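You operate a simulated robot arm through the tools that you are given. There is no shell and no other tool. Be economical: measure what you need, move in short steps, check, and stop when the job is done.

Carry out the task below with a simulated robot arm. There is one attempt and no reset: what you move stays moved.

JOB
Tamp the open brown-label jar and stand it in the wooden tray.
Fine: in the press; the tray on the bench top, not the shelf; bring the press slide back to the middle.

It is judged by the outcome, as a careful person would: the job done as asked, and still so three seconds after it is handed in. It fails if anything else is knocked over, pushed out of place, dropped, spilled or broken.

ROBOT AND FRAMES
A 7-joint arm with a two-finger parallel gripper, fixed in place. Base frame: the origin is at the foot of the arm, x ahead of it, y to its left, z up. Readings come in m, rad, newtons and seconds.
Its first joint turns from -2.897 to 2.897 rad. Payload 4.4 kg.
The TCP is the grasp point between the finger pads, 0.023 m short of the fingertips. In the tool frame z runs along the fingers and y along their closing line. Largest opening 0.094 m; finger width 0.038, thickness 0.01; the body of the gripper, 0.054 by 0.096 m, starts 0.039 m behind the TCP.
Orientation is that of the tool frame in the base frame, as a unit quaternion [x, y, z, w]. With the fingers straight down and closing along the base's y, the tool's x points along the base's -x, its y along +y and its z along -z.

CONTROLS
- The arm moves only by the tool drive_tool. Its argument "moves" is one flat list of numbers, 7 for each row, row after row: the shift along the base's x, y, z in m, then the turn, a rotation vector about the base's x, y, z in rad, then the finger opening in m, from 0 to 0.094. In form: [x, y, z, wx, wy, wz, jaw, x, y, z, wx, wy, wz, jaw, ...]. A call has 1 to 8 rows; each row is the pose to reach, as a shift and turn from the pose commanded when the call began. Rows are played at 5 a second. More than 0.05 m and 0.15 rad between two rows, or a gripper value outside its range, and nothing of the call is played. A pose out of reach is approached as far as the arm can. The call stops where the force on the tool passes 40 N (or 10 N more than at its start, if that is more) or the arm is blocked; 0.2 s more then pass. The fingers move at their own pace (about 0.072 m/s each) and stop on an object; they squeeze with about 28 N. The grip force told is the motor's: it shows also when the fingers shut on nothing. Time passes only in rows, and 0.2 s behind the last, so rows that repeat a pose let the fingers close. It gives the time, the measured TCP pose, the force on the tool (base axes), the opening and the grip force at its end, in the units of the frame above (readings bear some noise), and new pictures: "views" is both (left out), scene, wrist or none.
- Cameras (640 x 400 px; columns grow to the right, rows downward): "scene" is fixed at [0.2194, 0.5, 1.3356]; the picture's right is [0.25, -0.97, 0.00], its down [-0.38, -0.10, -0.92] and it looks along [0.89, 0.23, -0.40] (base axes); focal length 214 px, centre (320, 200). "wrist" rides on the gripper at [-0.039, 0, -0.044] in the tool frame; the picture's right is [0.00, -1.00, 0.00], its down [0.97, 0.00, -0.24] and it looks along [0.24, 0.00, 0.97] (tool axes); focal length 218 px, centre (320, 200). There is no depth. A picture from a camera that has moved, and an enlarged one, comes with that camera's place and axes in the base frame and with its lens.
- inspect(camera, box): a new picture of the part [left, top, right, bottom] of that camera's present view, enlarged. It takes no simulated time.
- hand_in(): hands the job in; it is judged then, once.

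Go step by step. Nothing tells you positions but the pictures and the camera data: compare them with the known pose of the tool, close in by small moves and look again before you grip or let go. The budget is 120 turns and 150 pictures, counting those below and the enlarged ones. Unless the task says otherwise, let go and move clear before handing in, and close with one line.

The tools are called after "Request:" by a JSON object that holds its "op" and its "data". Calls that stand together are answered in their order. drive_tool: Moves the arm, as the interface text tells. Its arguments: {"type":"object","properties":{"moves":{"type":"array"},"views":{"type":"string","enum":["both","scene","wrist","none"]}},"required":["moves"]} The other tools are called the same way: inspect (camera, box) takes an enlarged picture of a part of a camera's view; hand_in () hands the job in.

At the start:

```text
t: 0.0
eef_pos: [0.6959, 0.3504, 1.3044]
orientation: [0.0, 1.0, 0.0, 0.0]
force: [0.3, -0.4, -0.2]
gripper_width: 0.094
gripper_force: 0.0
```

scene: 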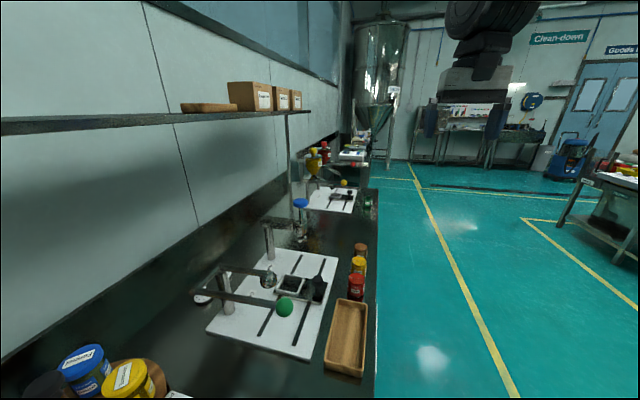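
wrist: 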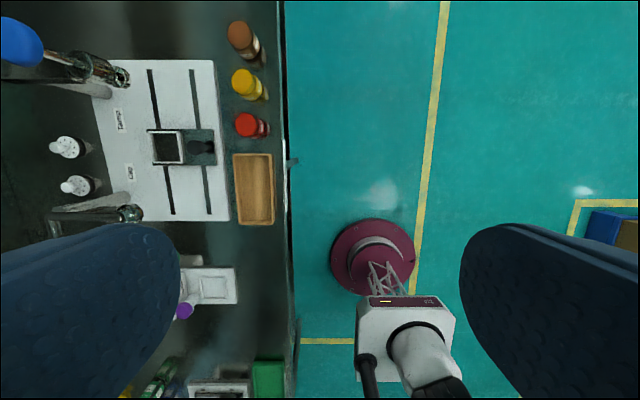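

I see a bench with a press slide on a white board, jars in a row and a wooden tray. I'll enlarge both views to identify the parts.

Request:
{"op": "inspect", "data": {"camera": "scene", "box": [190, 170, 390, 390]}}

Request:
{"op": "inspect", "data": {"camera": "wrist", "box": [0, 0, 300, 240]}}

Request:
{"op": "inspect", "data": {"camera": "scene", "box": [0, 320, 200, 400]}}

Request:
{"op": "inspect", "data": {"camera": "scene", "box": [280, 130, 400, 230]}}

```text
1.82 times, centred on (290, 280) of scene
camera zoom: at [0.2194, 0.5, 1.3356], right [0.25, -0.97, 0.0], down [-0.38, -0.1, -0.92], along [0.89, 0.23, -0.4], focal length 390 px, centre (374, 54)
```

zoom: 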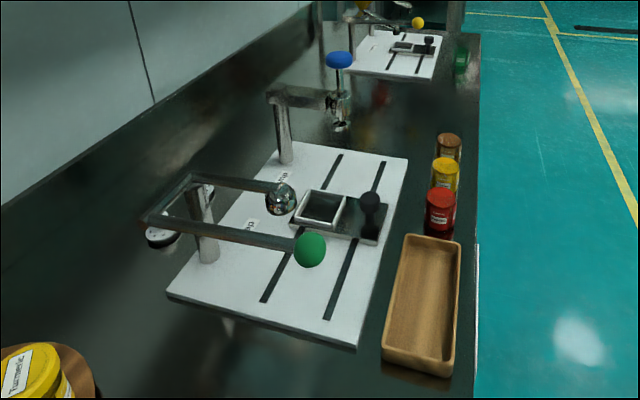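

```text
1.67 times, centred on (150, 120) of wrist
camera zoom: at [0.7334, 0.3502, 1.3482], right [0.0, -1.0, 0.0], down [-0.97, 0.0, 0.24], along [-0.24, 0.0, -0.97], focal length 364 px, centre (603, 333)
```

zoom: 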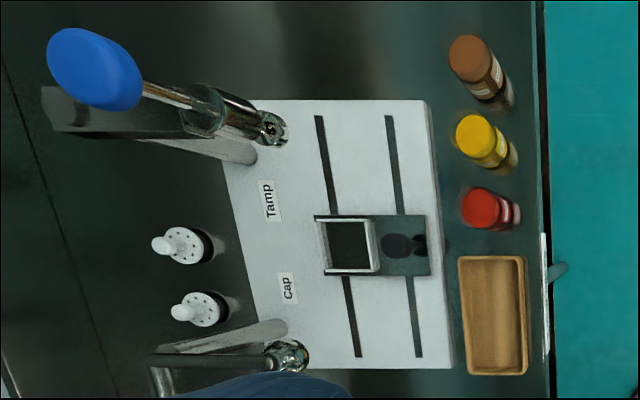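

```text
3.20 times, centred on (100, 360) of scene
camera zoom: at [0.2194, 0.5, 1.3356], right [0.25, -0.97, 0.0], down [-0.38, -0.1, -0.92], along [0.89, 0.23, -0.4], focal length 686 px, centre (1024, -312)
```

zoom: 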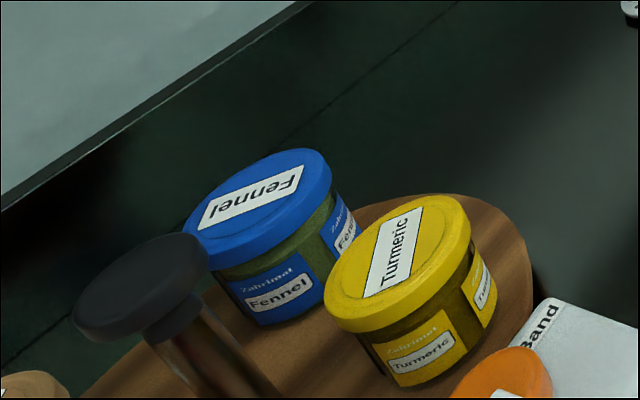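

```text
4.00 times, centred on (340, 180) of scene
camera zoom: at [0.2194, 0.5, 1.3356], right [0.25, -0.97, 0.0], down [-0.38, -0.1, -0.92], along [0.89, 0.23, -0.4], focal length 858 px, centre (240, 280)
```

zoom: 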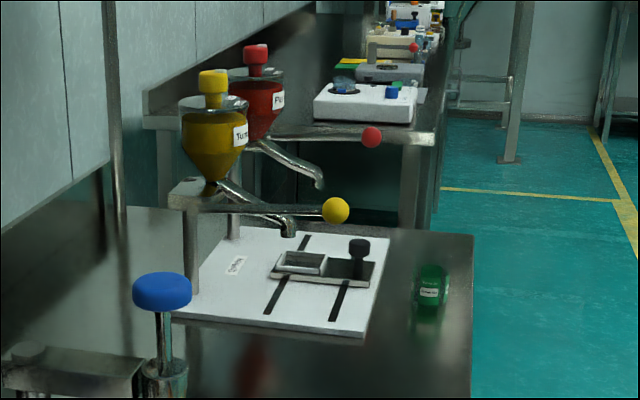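

The press slide, tamp plunger (blue) and capper (green) are around x 0.6–0.86, y 0.73. The open jar isn't visible yet, so I'll move back and left to view the turntable area.

Request:
{"op": "drive_tool", "data": {"moves": [-0.04, 0.025, 0, 0, 0, 0, 0.094, -0.08, 0.05, 0, 0, 0, 0, 0.094, -0.12, 0.075, 0, 0, 0, 0, 0.094, -0.16, 0.1, 0, 0, 0, 0, 0.094, -0.2, 0.125, 0, 0, 0, 0, 0.094, -0.24, 0.15, 0, 0, 0, 0, 0.094, -0.28, 0.175, 0, 0, 0, 0, 0.094, -0.32, 0.2, 0, 0, 0, 0, 0.094]}}

```text
t: 1.8
eef_pos: [0.3757, 0.55, 1.3047]
orientation: [0.0, 1.0, 0.0, 0.0]
force: [0.5, 0.4, 0.1]
gripper_width: 0.0938
gripper_force: 0.0
camera wrist: at [0.4136, 0.5491, 1.3494], right [0.0, -1.0, 0.0], down [-0.97, 0.0, 0.24], along [-0.24, 0.0, -0.97], focal length 218 px, centre (320, 200)
```

scene: 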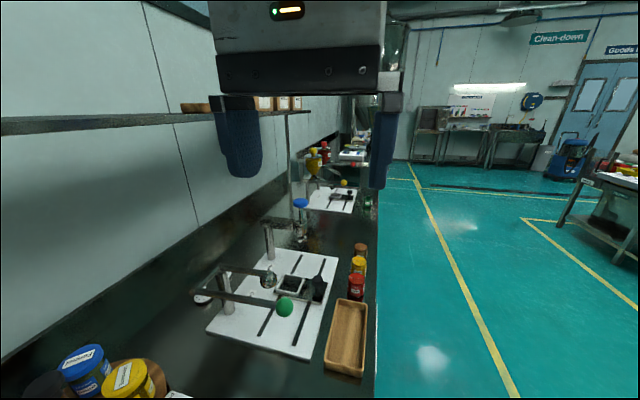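
wrist: 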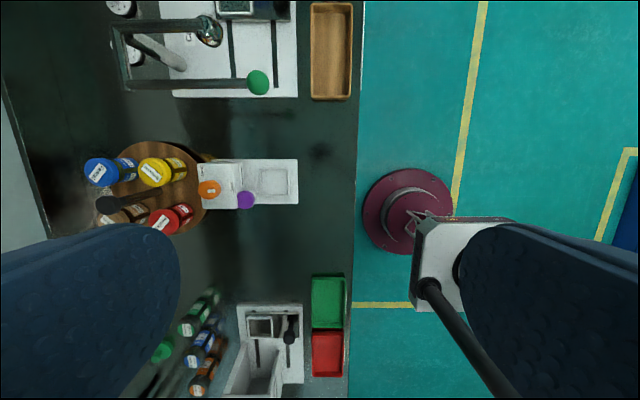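

The turntable carries four jars around a handle. I'll zoom in on it.

Request:
{"op": "inspect", "data": {"camera": "wrist", "box": [60, 130, 320, 250]}}

Request:
{"op": "inspect", "data": {"camera": "wrist", "box": [130, 270, 360, 400]}}

```text
2.46 times, centred on (190, 190) of wrist
camera zoom: at [0.4136, 0.5491, 1.3494], right [0.0, -1.0, 0.0], down [-0.97, 0.0, 0.24], along [-0.24, 0.0, -0.97], focal length 537 px, centre (640, 225)
```

zoom: 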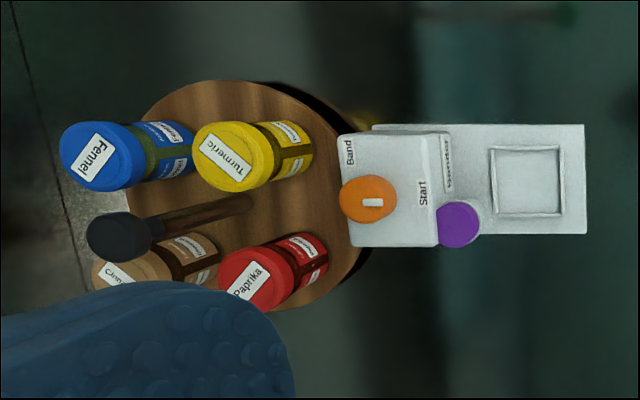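

```text
2.78 times, centred on (245, 335) of wrist
camera zoom: at [0.4136, 0.5491, 1.3494], right [0.0, -1.0, 0.0], down [-0.97, 0.0, 0.24], along [-0.24, 0.0, -0.97], focal length 607 px, centre (529, -176)
```

zoom: 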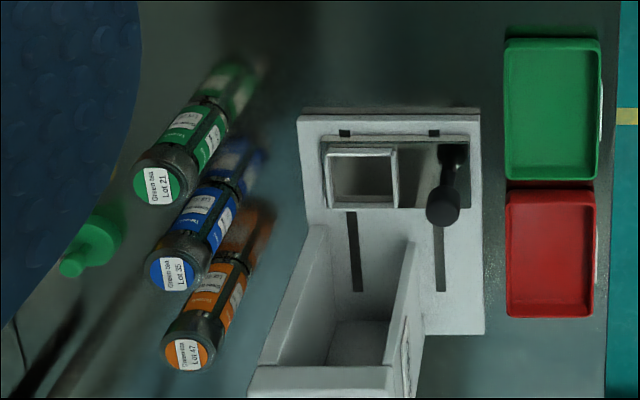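

The turntable jars all look lidded. I'll check the row of three beside the tray.

Request:
{"op": "inspect", "data": {"camera": "scene", "box": [335, 230, 385, 305]}}

Request:
{"op": "drive_tool", "data": {"moves": [0, -0.03, 0, 0, 0, 0, 0.094, -0.04, -0.03, 0, 0, 0, 0, 0.094, -0.08, -0.03, 0, 0, 0, 0, 0.094, -0.12, -0.03, 0, 0, 0, 0, 0.094, -0.16, -0.03, 0, 0, 0, 0, 0.094, -0.2, -0.03, 0, 0, 0, 0, 0.094, -0.24, -0.03, 0, 0, 0, 0, 0.094, -0.28, -0.03, 0, 0, 0, 0, 0.094], "views": "wrist"}}

```text
5.33 times, centred on (360, 268) of scene
camera zoom: at [0.2194, 0.5, 1.3356], right [0.25, -0.97, 0.0], down [-0.38, -0.1, -0.92], along [0.89, 0.23, -0.4], focal length 1144 px, centre (107, -160)
```

zoom: 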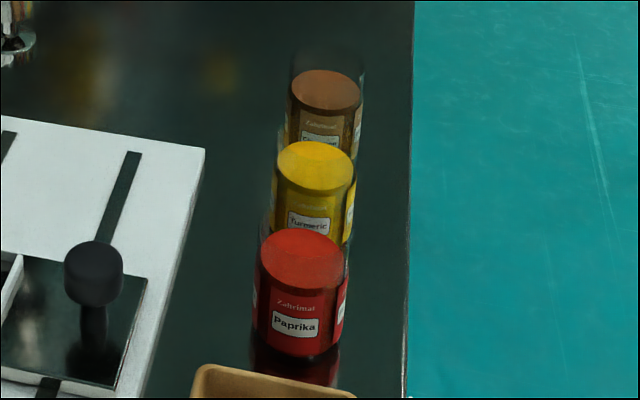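

```text
t: 3.6
eef_pos: [0.095, 0.5195, 1.3042]
orientation: [0.001, 1.0, 0.0, 0.0]
force: [0.0, -0.1, 0.3]
gripper_width: 0.0938
gripper_force: 0.1
camera wrist: at [0.1328, 0.5194, 1.3486], right [0.0, -1.0, 0.0], down [-0.97, 0.0, 0.24], along [-0.24, 0.0, -0.97], focal length 218 px, centre (320, 200)
```

wrist: 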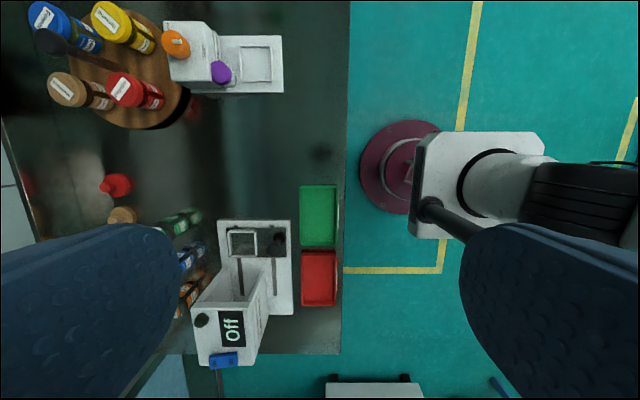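

The three jars by the tray are glass and filled without lids, so the brown one farthest away (about 0.94, 0.515) is the target. I'll move toward it, yawing so that I can tilt outward and look at it from the side.

Request:
{"op": "drive_tool", "data": {"moves": [0.046, -0.018, 0, 0, 0, 0.08, 0.094, 0.092, -0.036, 0, 0, 0, 0.16, 0.094, 0.138, -0.054, 0, 0, 0, 0.24, 0.094, 0.184, -0.072, 0, 0, 0, 0.32, 0.094, 0.23, -0.09, 0, 0, 0, 0.4, 0.094, 0.276, -0.108, 0, 0, 0, 0.48, 0.094, 0.322, -0.126, 0, 0, 0, 0.56, 0.094, 0.368, -0.144, 0, 0, 0, 0.64, 0.094], "views": "none"}}

Request:
{"op": "drive_tool", "data": {"moves": [0.03, 0, -0.02, 0.084, -0.113, 0, 0.094, 0.06, 0, -0.04, 0.167, -0.225, 0, 0.094, 0.09, 0, -0.06, 0.251, -0.337, 0, 0.094, 0.12, 0, -0.08, 0.334, -0.449, 0, 0.094, 0.14, 0, -0.1, 0.418, -0.562, 0, 0.094, 0.16, 0, -0.12, 0.46, -0.618, 0, 0.094], "views": "both"}}

```text
t: 5.4
eef_pos: [0.4616, 0.3767, 1.3047]
orientation: [-0.316, 0.949, 0.0, 0.0]
force: [0.9, -0.4, 0.8]
gripper_width: 0.0941
gripper_force: 0.1
```

```text
t: 6.8
eef_pos: [0.6244, 0.377, 1.1848]
orientation: [-0.291, 0.879, 0.118, 0.358]
force: [-0.9, 0.4, -0.6]
gripper_width: 0.0938
gripper_force: 0.1
camera wrist: at [0.6211, 0.3746, 1.2434], right [0.6, -0.8, 0.0], down [-0.69, -0.52, -0.51], along [0.41, 0.3, -0.86], focal length 218 px, centre (320, 200)
```

scene: 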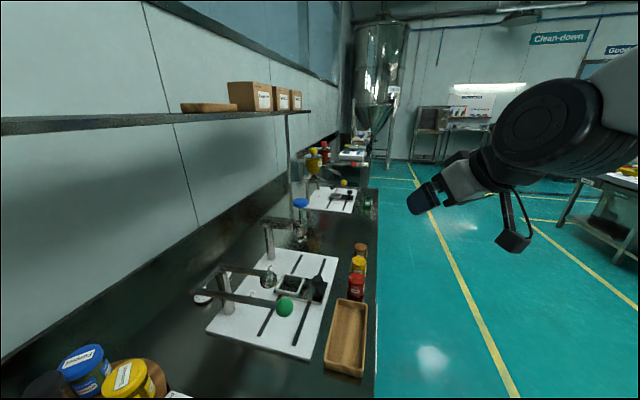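
wrist: 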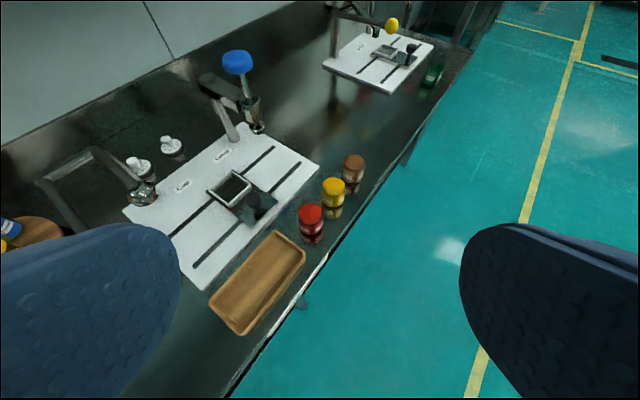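

Good viewpoint. I'll zoom in on the jars and press.

Request:
{"op": "inspect", "data": {"camera": "wrist", "box": [280, 140, 390, 260]}}

Request:
{"op": "inspect", "data": {"camera": "wrist", "box": [120, 40, 340, 300]}}

```text
3.33 times, centred on (335, 200) of wrist
camera zoom: at [0.6211, 0.3746, 1.2434], right [0.6, -0.8, 0.0], down [-0.69, -0.52, -0.51], along [0.41, 0.3, -0.86], focal length 728 px, centre (270, 200)
```

zoom: 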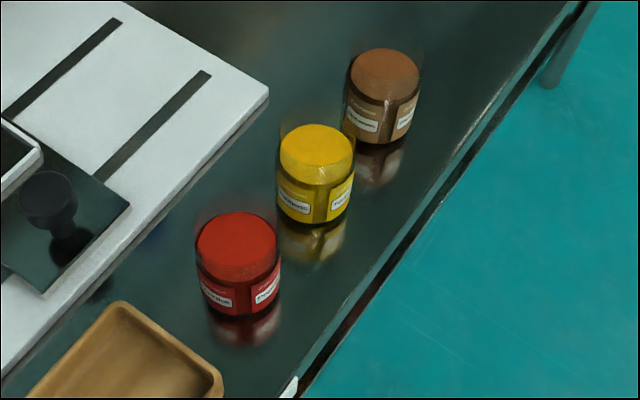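

```text
1.54 times, centred on (230, 170) of wrist
camera zoom: at [0.6211, 0.3746, 1.2434], right [0.6, -0.8, 0.0], down [-0.69, -0.52, -0.51], along [0.41, 0.3, -0.86], focal length 336 px, centre (458, 246)
```

zoom: 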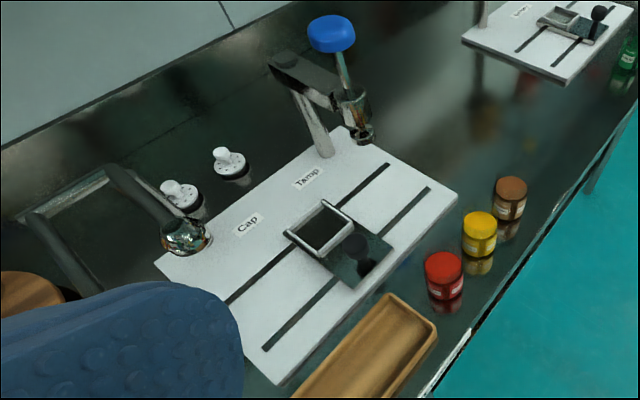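

The brown jar is near (0.96, 0.519) with its fill top at about z 0.815. I'll move above and short of it with about 30° of tilt and test the reach.

Request:
{"op": "drive_tool", "data": {"moves": [0.04, 0.015, -0.02, -0.02, 0.029, 0, 0.094, 0.08, 0.03, -0.04, -0.04, 0.057, 0, 0.094, 0.12, 0.045, -0.06, -0.06, 0.086, 0, 0.094, 0.16, 0.06, -0.08, -0.08, 0.114, 0, 0.094, 0.2, 0.075, -0.1, -0.1, 0.143, 0, 0.094, 0.24, 0.09, -0.12, -0.12, 0.171, 0, 0.094, 0.27, 0.1, -0.15, -0.149, 0.2, 0, 0.094, 0.3, 0.12, -0.18, -0.149, 0.2, 0, 0.094]}}

```text
t: 8.6
eef_pos: [0.9235, 0.4966, 1.0053]
orientation: [-0.304, 0.917, 0.081, 0.245]
force: [-0.8, 0.3, 1.3]
gripper_width: 0.0938
gripper_force: 0.0
camera wrist: at [0.9323, 0.5033, 1.0621], right [0.6, -0.8, 0.0], down [-0.77, -0.57, -0.28], along [0.22, 0.16, -0.96], focal length 218 px, centre (320, 200)
```

scene: 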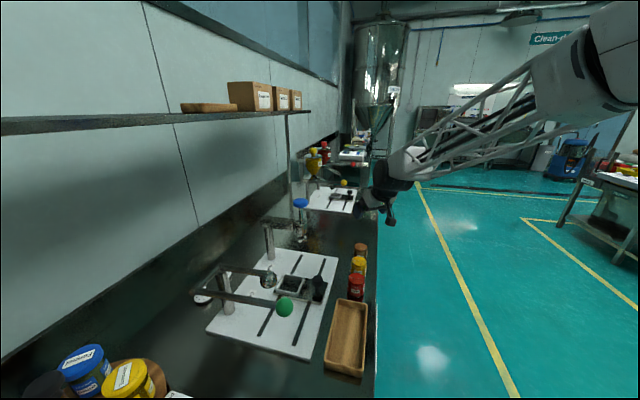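
wrist: 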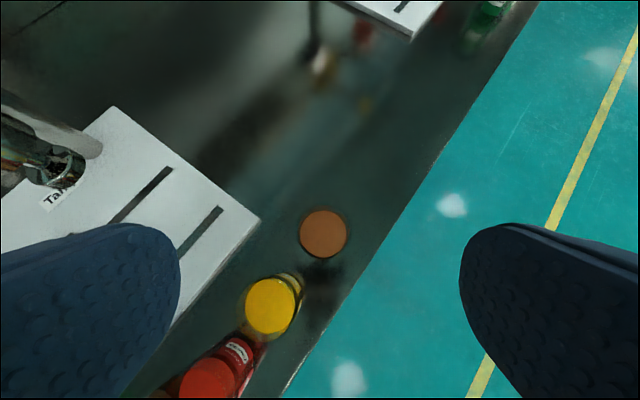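

Reach is fine here, and the jar comes out at (0.957, 0.518). I'll zoom in for the rim and radius.

Request:
{"op": "inspect", "data": {"camera": "wrist", "box": [230, 190, 370, 350]}}

```text
2.50 times, centred on (300, 270) of wrist
camera zoom: at [0.9323, 0.5033, 1.0621], right [0.6, -0.8, 0.0], down [-0.77, -0.57, -0.28], along [0.22, 0.16, -0.96], focal length 546 px, centre (370, 25)
```

zoom: 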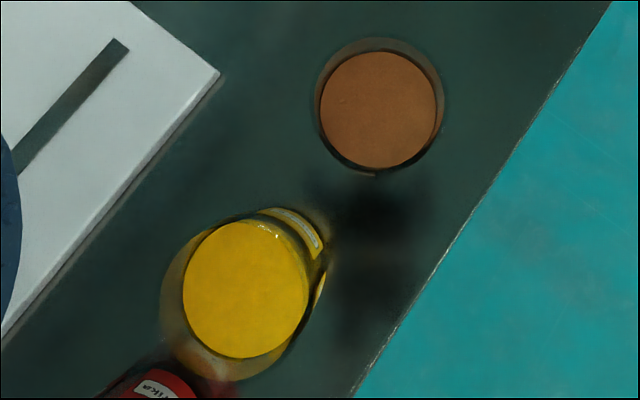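

Next I'll go right above the brown jar, reducing the tilt slightly to clear the yellow one.

Request:
{"op": "drive_tool", "data": {"moves": [0.012, 0.008, -0.035, -0.02, 0.027, 0, 0.094, 0.024, 0.015, -0.07, -0.04, 0.054, 0, 0.094, 0.0335, 0.0214, -0.105, -0.06, 0.08, 0, 0.094]}}

```text
t: 9.4
eef_pos: [0.9558, 0.5189, 0.8991]
orientation: [-0.309, 0.928, 0.067, 0.199]
force: [0.4, 0.2, 0.7]
gripper_width: 0.0939
gripper_force: 0.0
camera wrist: at [0.9701, 0.5282, 0.9557], right [0.6, -0.8, 0.0], down [-0.79, -0.59, -0.18], along [0.14, 0.11, -0.98], focal length 218 px, centre (320, 200)
```

scene: 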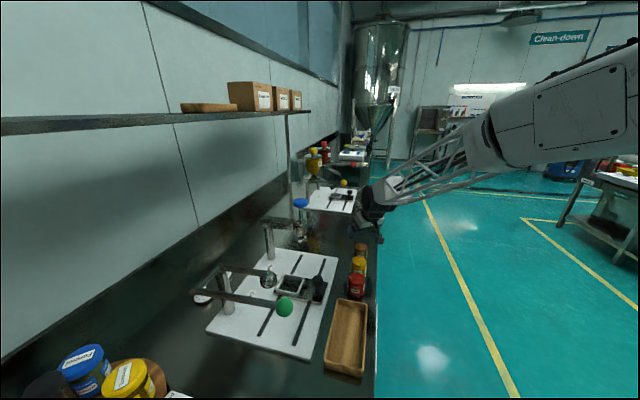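
wrist: 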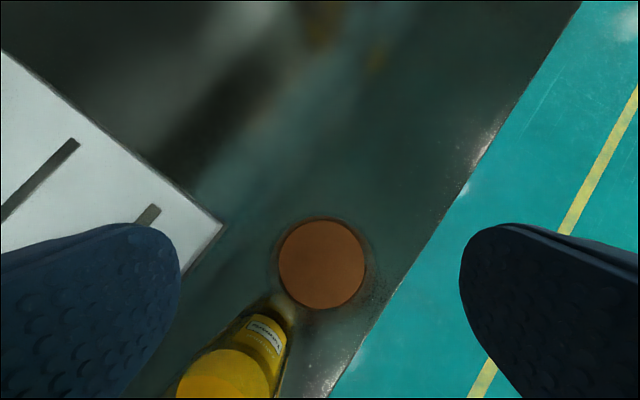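

Well centred. I'll descend straight to about z 0.82.

Request:
{"op": "drive_tool", "data": {"moves": [0.001, 0, -0.03, 0, 0, 0, 0.094, 0.002, 0, -0.055, 0, 0, 0, 0.094, 0.002, 0, -0.075, 0, 0, 0, 0.094, 0.002, 0, -0.079, 0, 0, 0, 0.094]}}

```text
t: 10.4
eef_pos: [0.9587, 0.5191, 0.8196]
orientation: [-0.308, 0.928, 0.067, 0.198]
force: [0.6, -0.2, -0.4]
gripper_width: 0.094
gripper_force: 0.1
camera wrist: at [0.972, 0.528, 0.8757], right [0.6, -0.8, 0.0], down [-0.79, -0.59, -0.18], along [0.14, 0.11, -0.98], focal length 218 px, centre (320, 200)
```

scene: 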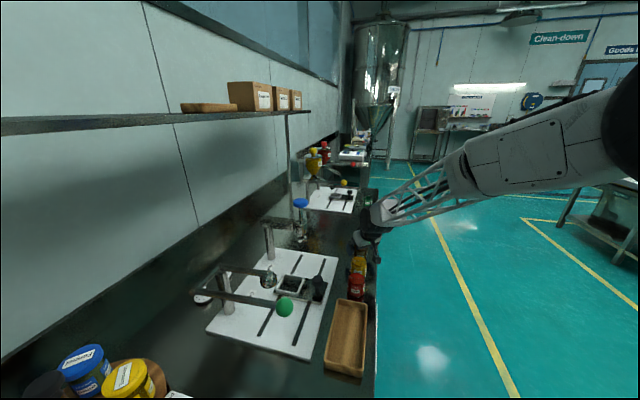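
wrist: 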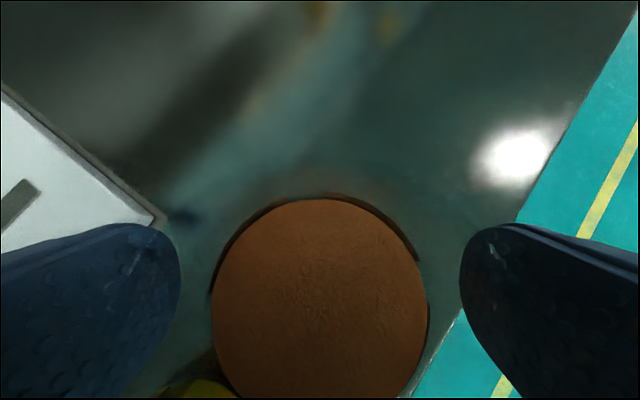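

The jar is centred between the fingers and nothing touches. I'll close the grip.

Request:
{"op": "drive_tool", "data": {"moves": [0, 0, -0.003, 0, 0, 0, 0.094, 0, 0, -0.003, 0, 0, 0, 0.04, 0, 0, -0.003, 0, 0, 0, 0.04, 0, 0, -0.003, 0, 0, 0, 0.04], "views": "wrist"}}

```text
t: 11.4
eef_pos: [0.9579, 0.5178, 0.8171]
orientation: [-0.308, 0.928, 0.066, 0.198]
force: [0.3, 0.2, 0.8]
gripper_width: 0.053
gripper_force: 27.9
camera wrist: at [0.9721, 0.5279, 0.8729], right [0.6, -0.8, 0.0], down [-0.79, -0.59, -0.18], along [0.14, 0.11, -0.98], focal length 218 px, centre (320, 200)
```

wrist: 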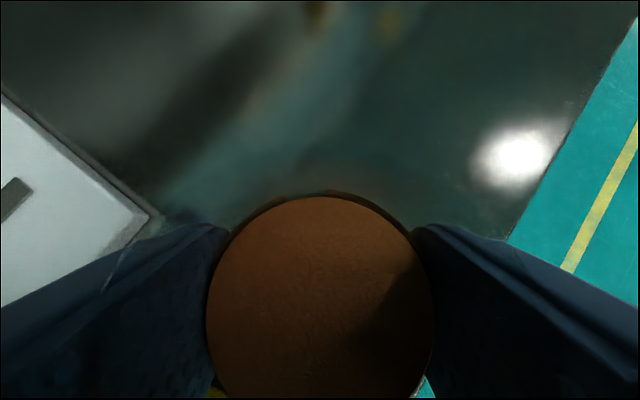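

Gripped at 0.053 m. I'll lift straight up and then carry it back over the bench toward the press, yawing so the tool points along +y. That keeps it well clear of both press heads.

Request:
{"op": "drive_tool", "data": {"moves": [0, 0, 0.03, 0, 0, 0, 0.04, 0, 0, 0.065, 0, 0, 0, 0.04, 0, 0, 0.1, 0, 0, 0, 0.04, 0, 0, 0.135, 0, 0, 0, 0.04], "views": "scene"}}

Request:
{"op": "drive_tool", "data": {"moves": [-0.03, 0, 0, 0, 0, 0.116, 0.04, -0.06, 0.005, 0, 0, 0, 0.232, 0.04, -0.09, 0.01, 0, 0, 0, 0.348, 0.04, -0.12, 0.015, 0, 0, 0, 0.464, 0.04, -0.15, 0.02, 0, 0, 0, 0.58, 0.04, -0.18, 0.025, 0, 0, 0, 0.697, 0.04, -0.205, 0.03, 0, 0, 0, 0.813, 0.04, -0.23, 0.04, 0, 0, 0, 0.93, 0.04], "views": "both"}}

```text
t: 12.4
eef_pos: [0.9574, 0.5182, 0.9506]
orientation: [-0.308, 0.928, 0.066, 0.197]
force: [-0.1, -1.1, -0.6]
gripper_width: 0.053
gripper_force: 27.8
```

scene: 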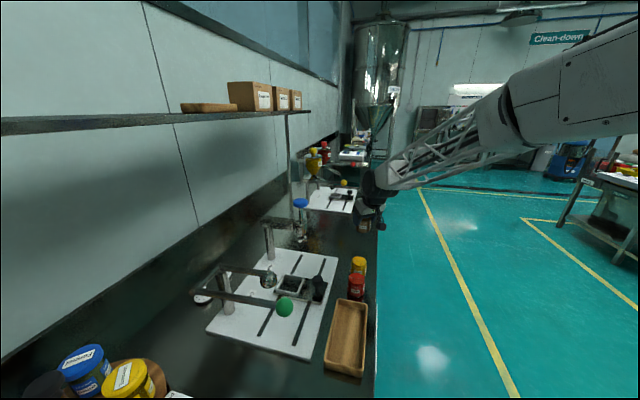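

```text
t: 14.2
eef_pos: [0.7278, 0.5582, 0.9519]
orientation: [-0.692, 0.692, 0.147, 0.148]
force: [0.1, 0.0, -0.3]
gripper_width: 0.0529
gripper_force: 27.4
camera wrist: at [0.7278, 0.5752, 1.0078], right [1.0, 0.0, 0.0], down [0.0, -0.98, -0.18], along [0.0, 0.18, -0.98], focal length 218 px, centre (320, 200)
```

scene: 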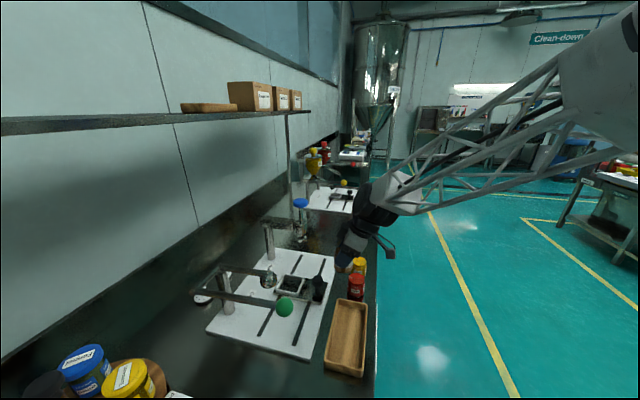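
wrist: 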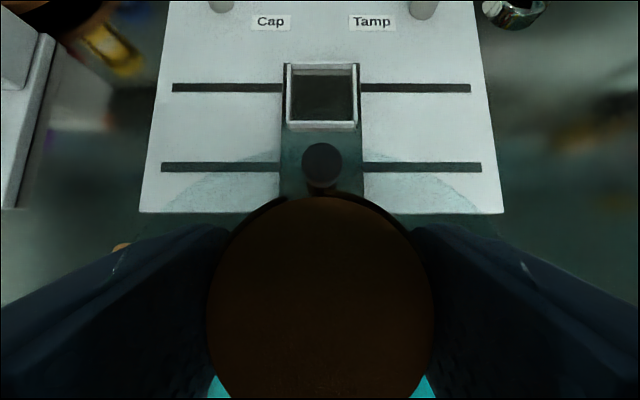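

The view of the slide is clear and it is well aligned. I'll zoom for the exact pocket edges.

Request:
{"op": "inspect", "data": {"camera": "wrist", "box": [270, 50, 374, 200]}}

```text
2.67 times, centred on (322, 125) of wrist
camera zoom: at [0.7278, 0.5752, 1.0078], right [1.0, 0.0, 0.0], down [0.0, -0.98, -0.18], along [0.0, 0.18, -0.98], focal length 582 px, centre (315, 400)
```

zoom: 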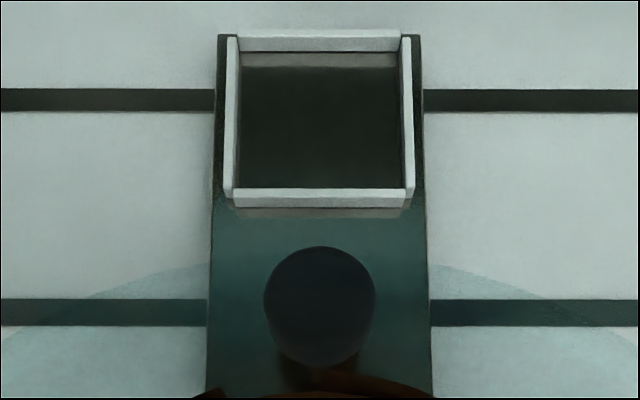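

Pocket centre is about (0.730, 0.7275), with walls about 15 mm high. I'll move closer and re-measure before it goes under the jar.

Request:
{"op": "drive_tool", "data": {"moves": [0.001, 0.04, -0.01, 0, 0, 0, 0.04, 0.002, 0.07, -0.02, 0, 0, 0, 0.04, 0.002, 0.1, -0.035, 0, 0, 0, 0.04], "views": "both"}}

Request:
{"op": "inspect", "data": {"camera": "wrist", "box": [240, 100, 400, 220]}}

```text
t: 15.0
eef_pos: [0.7305, 0.6574, 0.9162]
orientation: [-0.691, 0.692, 0.147, 0.148]
force: [0.5, 0.5, 1.4]
gripper_width: 0.0529
gripper_force: 28.0
camera wrist: at [0.7298, 0.6749, 0.973], right [1.0, 0.0, 0.0], down [0.0, -0.98, -0.18], along [0.0, 0.18, -0.98], focal length 218 px, centre (320, 200)
```

scene: 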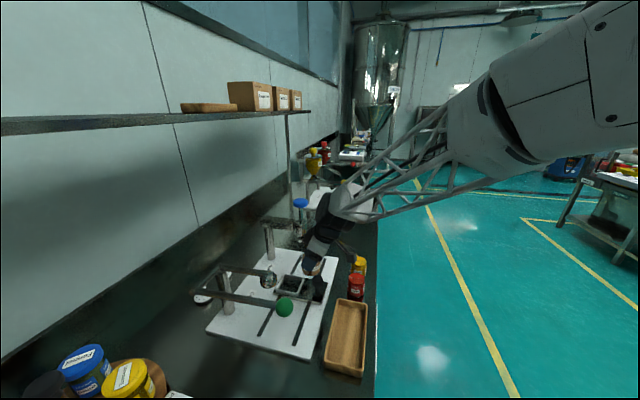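
wrist: 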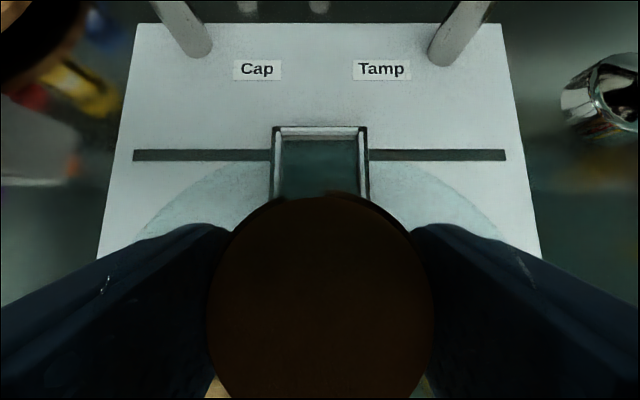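

```text
3.33 times, centred on (320, 160) of wrist
camera zoom: at [0.7298, 0.6749, 0.973], right [1.0, 0.0, 0.0], down [0.0, -0.98, -0.18], along [0.0, 0.18, -0.98], focal length 728 px, centre (320, 333)
```

zoom: 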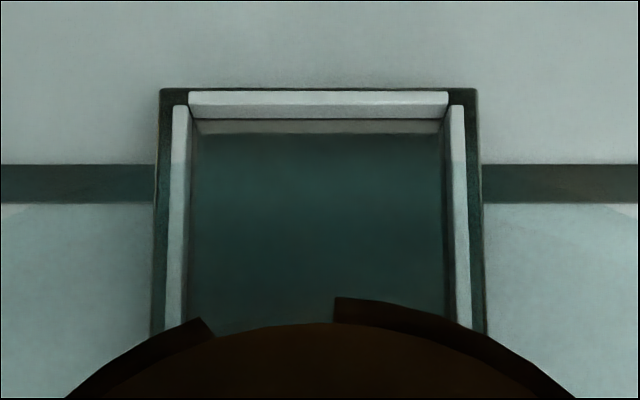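

Refined pocket centre: (0.7293, 0.7335), with the floor near z 0.778. I'll go over it and lower partway.

Request:
{"op": "drive_tool", "data": {"moves": [-0.001, 0.04, 0, 0, 0, 0, 0.04, -0.001, 0.076, 0, 0, 0, 0, 0.04, -0.001, 0.076, -0.03, 0, 0, 0, 0.04, -0.001, 0.076, -0.05, 0, 0, 0, 0.04], "views": "wrist"}}

Request:
{"op": "inspect", "data": {"camera": "scene", "box": [230, 220, 360, 320]}}

```text
t: 16.0
eef_pos: [0.7287, 0.7357, 0.8682]
orientation: [0.692, -0.691, -0.148, -0.148]
force: [-0.7, 0.3, -0.4]
gripper_width: 0.0531
gripper_force: 27.8
camera wrist: at [0.7289, 0.7519, 0.9243], right [1.0, 0.0, 0.0], down [0.0, -0.98, -0.18], along [0.0, 0.18, -0.98], focal length 218 px, centre (320, 200)
```

wrist: 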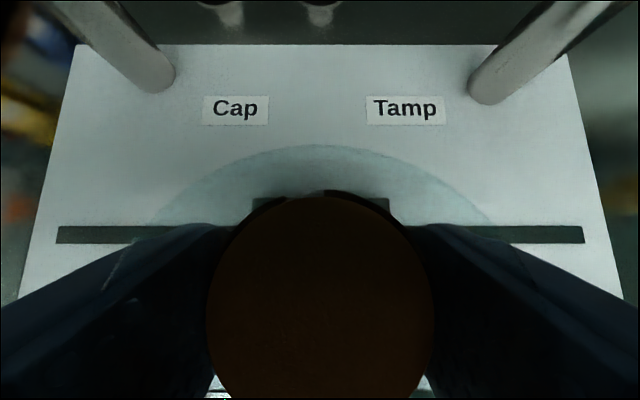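

```text
4.00 times, centred on (295, 270) of scene
camera zoom: at [0.2194, 0.5, 1.3356], right [0.25, -0.97, 0.0], down [-0.38, -0.1, -0.92], along [0.89, 0.23, -0.4], focal length 858 px, centre (420, -80)
```

zoom: 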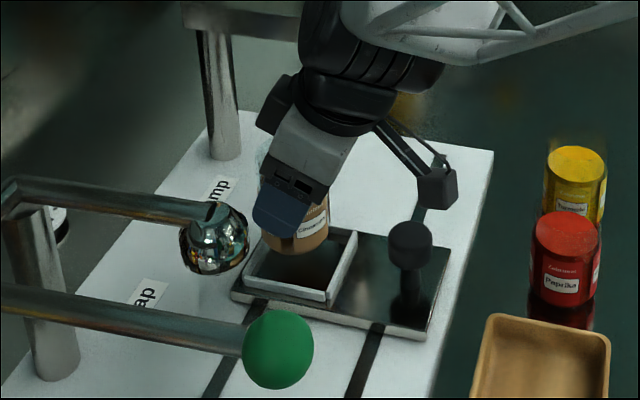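

The jar lines up with the pocket. I'll lower it in small steps until it just seats.

Request:
{"op": "drive_tool", "data": {"moves": [0, 0, -0.012, 0, 0, 0, 0.04, 0, 0, -0.02, 0, 0, 0, 0.04, 0, 0, -0.026, 0, 0, 0, 0.04], "views": "none"}}

Request:
{"op": "inspect", "data": {"camera": "scene", "box": [230, 220, 360, 320]}}

```text
t: 16.8
eef_pos: [0.7287, 0.7361, 0.8415]
orientation: [-0.691, 0.692, 0.148, 0.148]
force: [-1.6, -0.9, 4.0]
gripper_width: 0.0531
gripper_force: 27.8
```

```text
4.00 times, centred on (295, 270) of scene
camera zoom: at [0.2194, 0.5, 1.3356], right [0.25, -0.97, 0.0], down [-0.38, -0.1, -0.92], along [0.89, 0.23, -0.4], focal length 858 px, centre (420, -80)
```

zoom: 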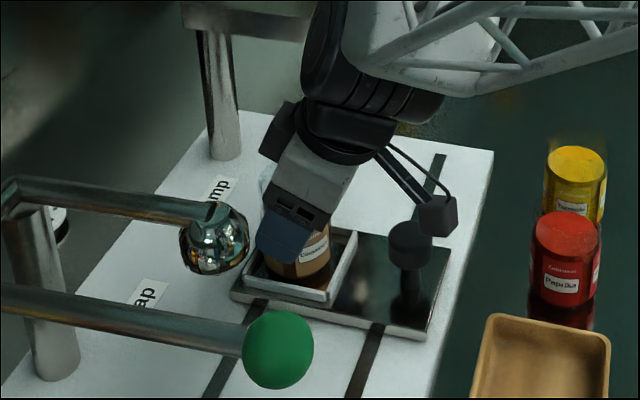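

There is light contact (about 4 N). I'll check closely that it's on the floor and not the wall.

Request:
{"op": "inspect", "data": {"camera": "scene", "box": [280, 265, 325, 300]}}

Request:
{"op": "drive_tool", "data": {"moves": [0, 0, -0.002, 0, 0, 0, 0.04], "views": "none"}}

```text
11.43 times, centred on (302, 282) of scene
camera zoom: at [0.2194, 0.5, 1.3356], right [0.25, -0.97, 0.0], down [-0.38, -0.1, -0.92], along [0.89, 0.23, -0.4], focal length 2451 px, centre (520, -743)
```

zoom: 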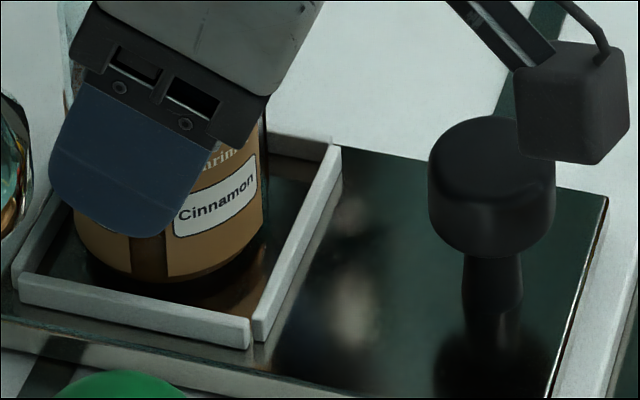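

```text
t: 17.2
eef_pos: [0.7292, 0.7348, 0.8424]
orientation: [-0.691, 0.692, 0.148, 0.15]
force: [0.1, -6.4, 22.6]
gripper_width: 0.0531
gripper_force: 27.8
```

The jar bottom seems to rest on the back (+y) wall, since the reaction is toward −y and there is a gap on the −y side. I'll raise it, shift 5 mm toward −y and lower again.

Request:
{"op": "drive_tool", "data": {"moves": [0, 0, 0.006, 0, 0, 0, 0.04, 0, -0.005, 0.006, 0, 0, 0, 0.04, 0, -0.005, 0.002, 0, 0, 0, 0.04, 0, -0.005, -0.001, 0, 0, 0, 0.04], "views": "none"}}

Request:
{"op": "inspect", "data": {"camera": "scene", "box": [280, 265, 325, 300]}}

```text
t: 18.2
eef_pos: [0.7301, 0.7302, 0.8412]
orientation: [-0.691, 0.691, 0.148, 0.149]
force: [0.0, 0.9, 26.0]
gripper_width: 0.052
gripper_force: 26.6
```

```text
11.43 times, centred on (302, 282) of scene
camera zoom: at [0.2194, 0.5, 1.3356], right [0.25, -0.97, 0.0], down [-0.38, -0.1, -0.92], along [0.89, 0.23, -0.4], focal length 2451 px, centre (520, -743)
```

zoom: 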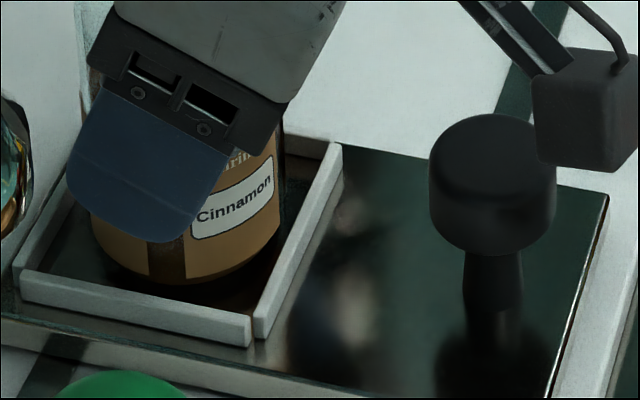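

Contact is now purely vertical and the jar sits inside all four walls. I'll ease off slightly, release and look.

Request:
{"op": "drive_tool", "data": {"moves": [0, 0, 0.0015, 0, 0, 0, 0.04, 0, 0, 0.0015, 0, 0, 0, 0.06, 0, 0, 0.0015, 0, 0, 0, 0.08, 0, 0, 0.0015, 0, 0, 0, 0.08], "views": "wrist"}}

Request:
{"op": "inspect", "data": {"camera": "scene", "box": [280, 265, 325, 300]}}

```text
t: 19.2
eef_pos: [0.7282, 0.7284, 0.8396]
orientation: [-0.691, 0.692, 0.148, 0.148]
force: [-0.9, -2.3, 7.4]
gripper_width: 0.0799
gripper_force: 0.0
camera wrist: at [0.7287, 0.7458, 0.895], right [1.0, 0.0, 0.0], down [0.0, -0.98, -0.18], along [0.0, 0.18, -0.98], focal length 218 px, centre (320, 200)
```

wrist: 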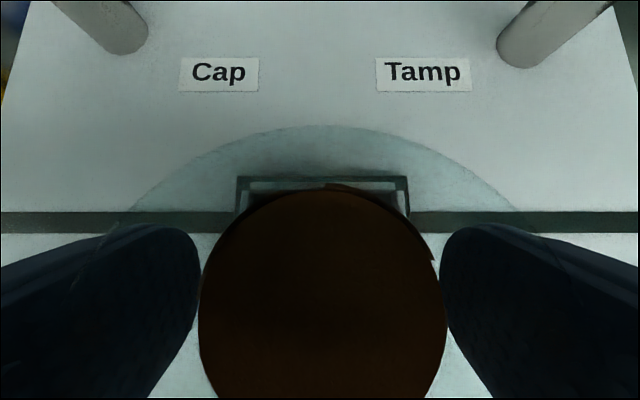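

```text
11.43 times, centred on (302, 282) of scene
camera zoom: at [0.2194, 0.5, 1.3356], right [0.25, -0.97, 0.0], down [-0.38, -0.1, -0.92], along [0.89, 0.23, -0.4], focal length 2451 px, centre (520, -743)
```

zoom: 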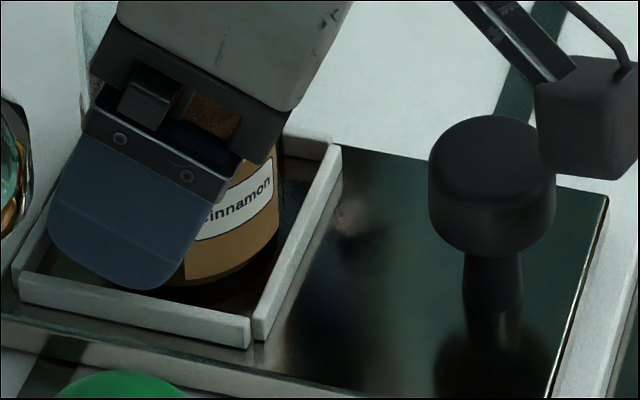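

Released, but some upward force remains, so I'll raise straight up and look at the jar.

Request:
{"op": "drive_tool", "data": {"moves": [0, 0, 0.01, 0, 0, 0, 0.085, 0, 0, 0.04, 0, 0, 0, 0.09, 0, 0, 0.08, 0, 0, 0, 0.09, 0, -0.03, 0.11, 0, 0, 0, 0.09], "views": "wrist"}}

Request:
{"op": "inspect", "data": {"camera": "scene", "box": [270, 245, 330, 300]}}

Request:
{"op": "inspect", "data": {"camera": "wrist", "box": [250, 100, 390, 260]}}

```text
t: 20.2
eef_pos: [0.7278, 0.6995, 0.9474]
orientation: [-0.691, 0.692, 0.147, 0.148]
force: [-0.4, 0.0, -0.9]
gripper_width: 0.0902
gripper_force: 0.1
camera wrist: at [0.7276, 0.7166, 1.0035], right [1.0, 0.0, 0.0], down [0.0, -0.98, -0.18], along [0.0, 0.18, -0.98], focal length 218 px, centre (320, 200)
```

wrist: 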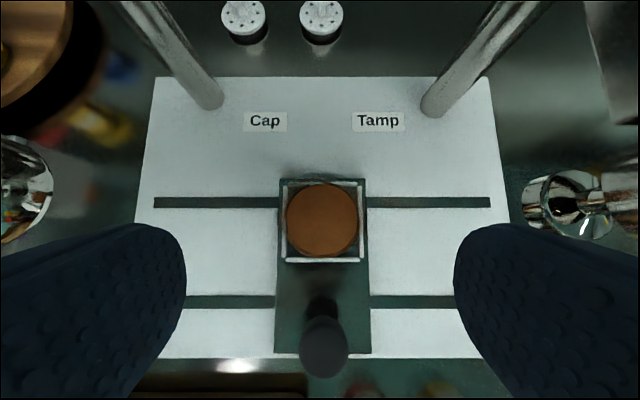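

```text
7.27 times, centred on (300, 272) of scene
camera zoom: at [0.2194, 0.5, 1.3356], right [0.25, -0.97, 0.0], down [-0.38, -0.1, -0.92], along [0.89, 0.23, -0.4], focal length 1560 px, centre (466, -327)
```

zoom: 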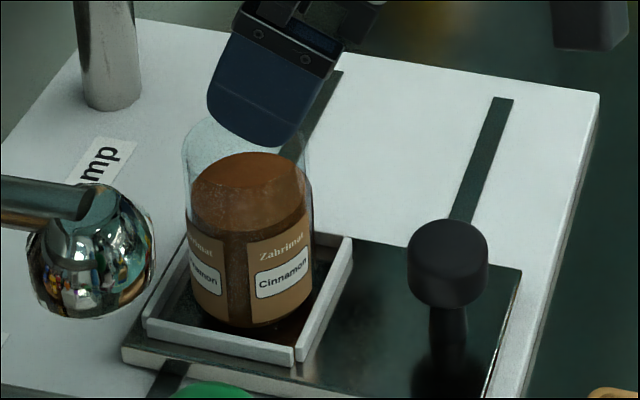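

```text
2.50 times, centred on (320, 180) of wrist
camera zoom: at [0.7276, 0.7166, 1.0035], right [1.0, 0.0, 0.0], down [0.0, -0.98, -0.18], along [0.0, 0.18, -0.98], focal length 546 px, centre (320, 250)
```

zoom: 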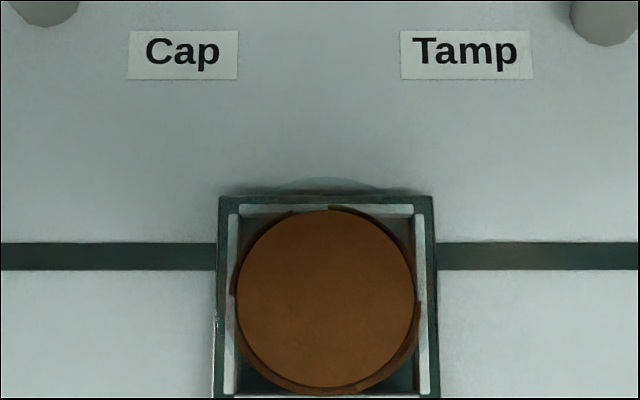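

The jar stands upright in the pocket. Next I'll grip the slide knob (top about 0.729, 0.643, 0.833), first hovering above it.

Request:
{"op": "drive_tool", "data": {"moves": [0.001, -0.04, 0, 0, 0, 0, 0.09, 0.0015, -0.0565, -0.03, 0, 0, 0, 0.09, 0.0015, -0.0565, -0.065, 0, 0, 0, 0.09], "views": "both"}}

Request:
{"op": "inspect", "data": {"camera": "scene", "box": [270, 225, 380, 305]}}

```text
t: 21.0
eef_pos: [0.7286, 0.6437, 0.8863]
orientation: [-0.691, 0.692, 0.148, 0.149]
force: [-0.3, -0.5, 0.1]
gripper_width: 0.0901
gripper_force: 0.1
camera wrist: at [0.7297, 0.66, 0.9417], right [1.0, 0.0, 0.0], down [0.0, -0.98, -0.18], along [0.0, 0.18, -0.98], focal length 218 px, centre (320, 200)
```

scene: 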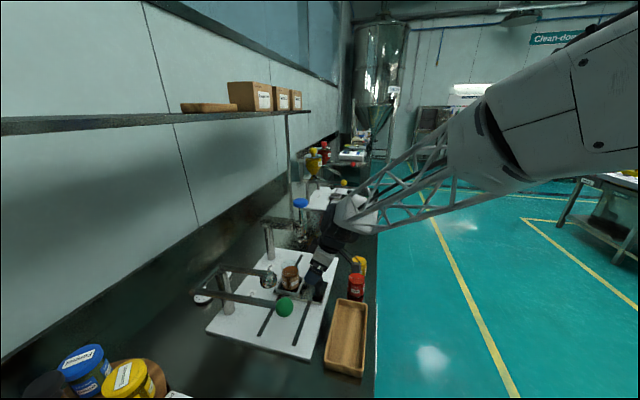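
wrist: 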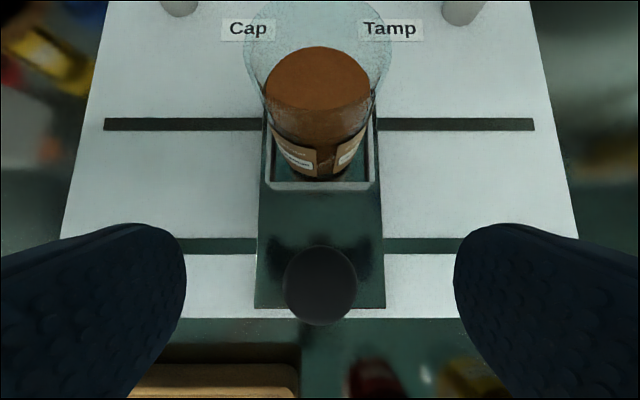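

```text
5.00 times, centred on (325, 265) of scene
camera zoom: at [0.2194, 0.5, 1.3356], right [0.25, -0.97, 0.0], down [-0.38, -0.1, -0.92], along [0.89, 0.23, -0.4], focal length 1072 px, centre (295, -125)
```

zoom: 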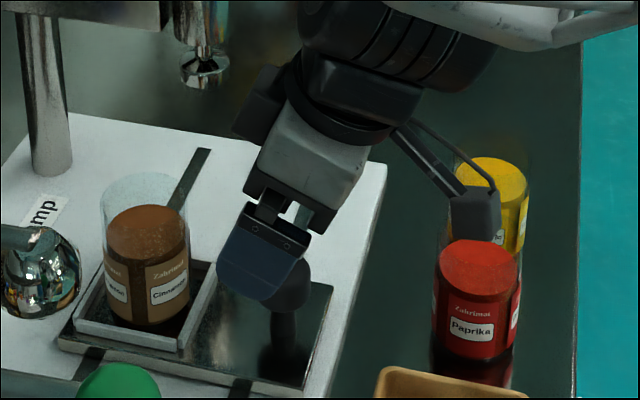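

A boxy attachment behind the gripper hangs low and would sweep the red and yellow jars if I slid in this orientation. I'll rise and yaw back so it trails behind along −x.

Request:
{"op": "drive_tool", "data": {"moves": [0, 0, 0.03, 0, 0, 0, 0.09, 0, 0, 0.05, 0, 0, -0.14, 0.08, 0, 0, 0.06, 0, 0, -0.28, 0.06, 0, 0, 0.06, 0, 0, -0.42, 0.06, 0, 0, 0.06, 0, 0, -0.56, 0.06, 0, 0, 0.06, 0, 0, -0.7, 0.06, 0, 0, 0.06, 0, 0, -0.84, 0.06, 0, 0, 0.06, 0, 0, -0.98, 0.06], "views": "none"}}

Request:
{"op": "drive_tool", "data": {"moves": [0, 0, 0, 0, 0, -0.12, 0.06, 0, 0, 0, 0, 0, -0.24, 0.06, 0, 0, -0.04, 0, 0, -0.24, 0.06], "views": "both"}}

Request:
{"op": "inspect", "data": {"camera": "scene", "box": [230, 200, 380, 310]}}

```text
t: 22.8
eef_pos: [0.731, 0.6424, 0.9438]
orientation: [-0.285, 0.935, 0.061, 0.2]
force: [0.3, -0.6, 0.5]
gripper_width: 0.06
gripper_force: 0.0
```

```text
t: 23.6
eef_pos: [0.7319, 0.6435, 0.9056]
orientation: [-0.17, 0.963, 0.036, 0.206]
force: [0.6, 1.8, -0.2]
gripper_width: 0.0602
gripper_force: 0.1
camera wrist: at [0.7475, 0.6485, 0.9617], right [0.34, -0.94, 0.0], down [-0.92, -0.34, -0.18], along [0.17, 0.06, -0.98], focal length 218 px, centre (320, 200)
```

scene: 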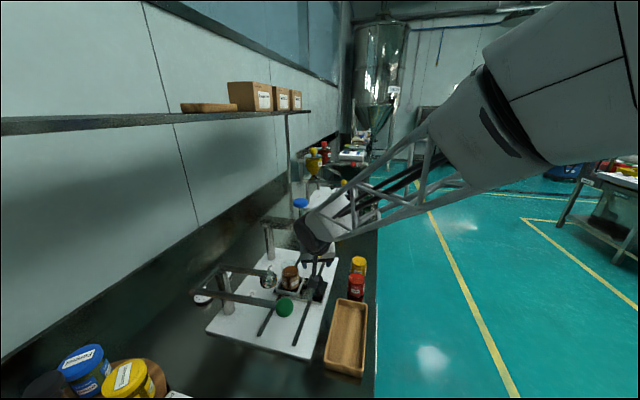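
wrist: 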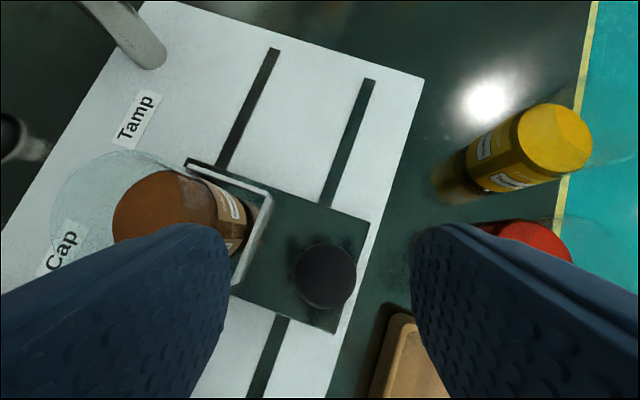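

```text
3.64 times, centred on (305, 255) of scene
camera zoom: at [0.2194, 0.5, 1.3356], right [0.25, -0.97, 0.0], down [-0.38, -0.1, -0.92], along [0.89, 0.23, -0.4], focal length 780 px, centre (374, 0)
```

zoom: 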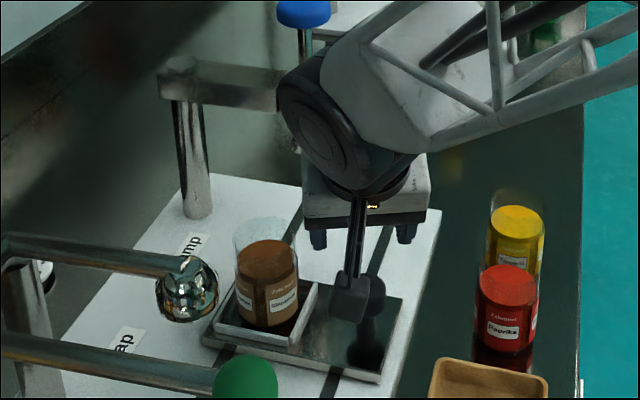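

The knob is centred between the fingers and the jar is clear of the left finger. I'll descend onto the knob.

Request:
{"op": "drive_tool", "data": {"moves": [-0.002, -0.003, -0.03, 0, 0, 0, 0.06, -0.002, -0.003, -0.06, 0, 0, 0, 0.06, -0.002, -0.003, -0.08, 0, 0, 0, 0.06], "views": "wrist"}}

Request:
{"op": "inspect", "data": {"camera": "scene", "box": [260, 240, 360, 310]}}

```text
t: 24.4
eef_pos: [0.7299, 0.6403, 0.8254]
orientation: [-0.169, 0.963, 0.036, 0.206]
force: [0.0, -0.3, 0.4]
gripper_width: 0.06
gripper_force: 0.1
camera wrist: at [0.7452, 0.6453, 0.8813], right [0.34, -0.94, 0.0], down [-0.92, -0.34, -0.18], along [0.17, 0.06, -0.98], focal length 218 px, centre (320, 200)
```

wrist: 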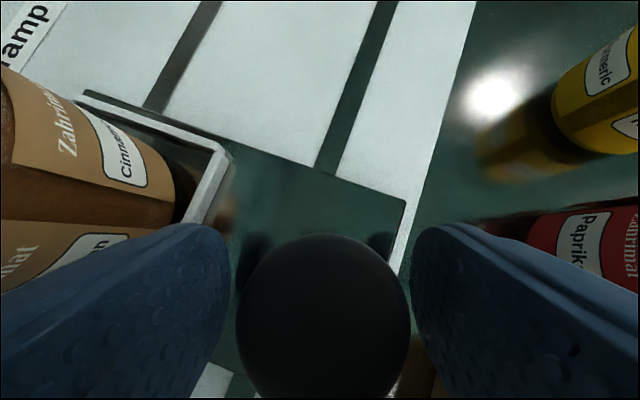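

```text
5.71 times, centred on (310, 275) of scene
camera zoom: at [0.2194, 0.5, 1.3356], right [0.25, -0.97, 0.0], down [-0.38, -0.1, -0.92], along [0.89, 0.23, -0.4], focal length 1226 px, centre (377, -229)
```

zoom: 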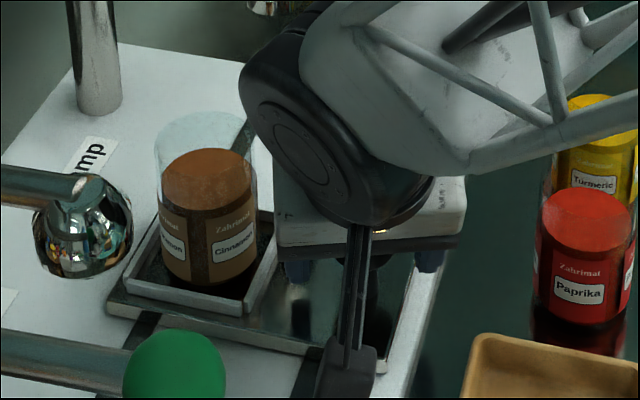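

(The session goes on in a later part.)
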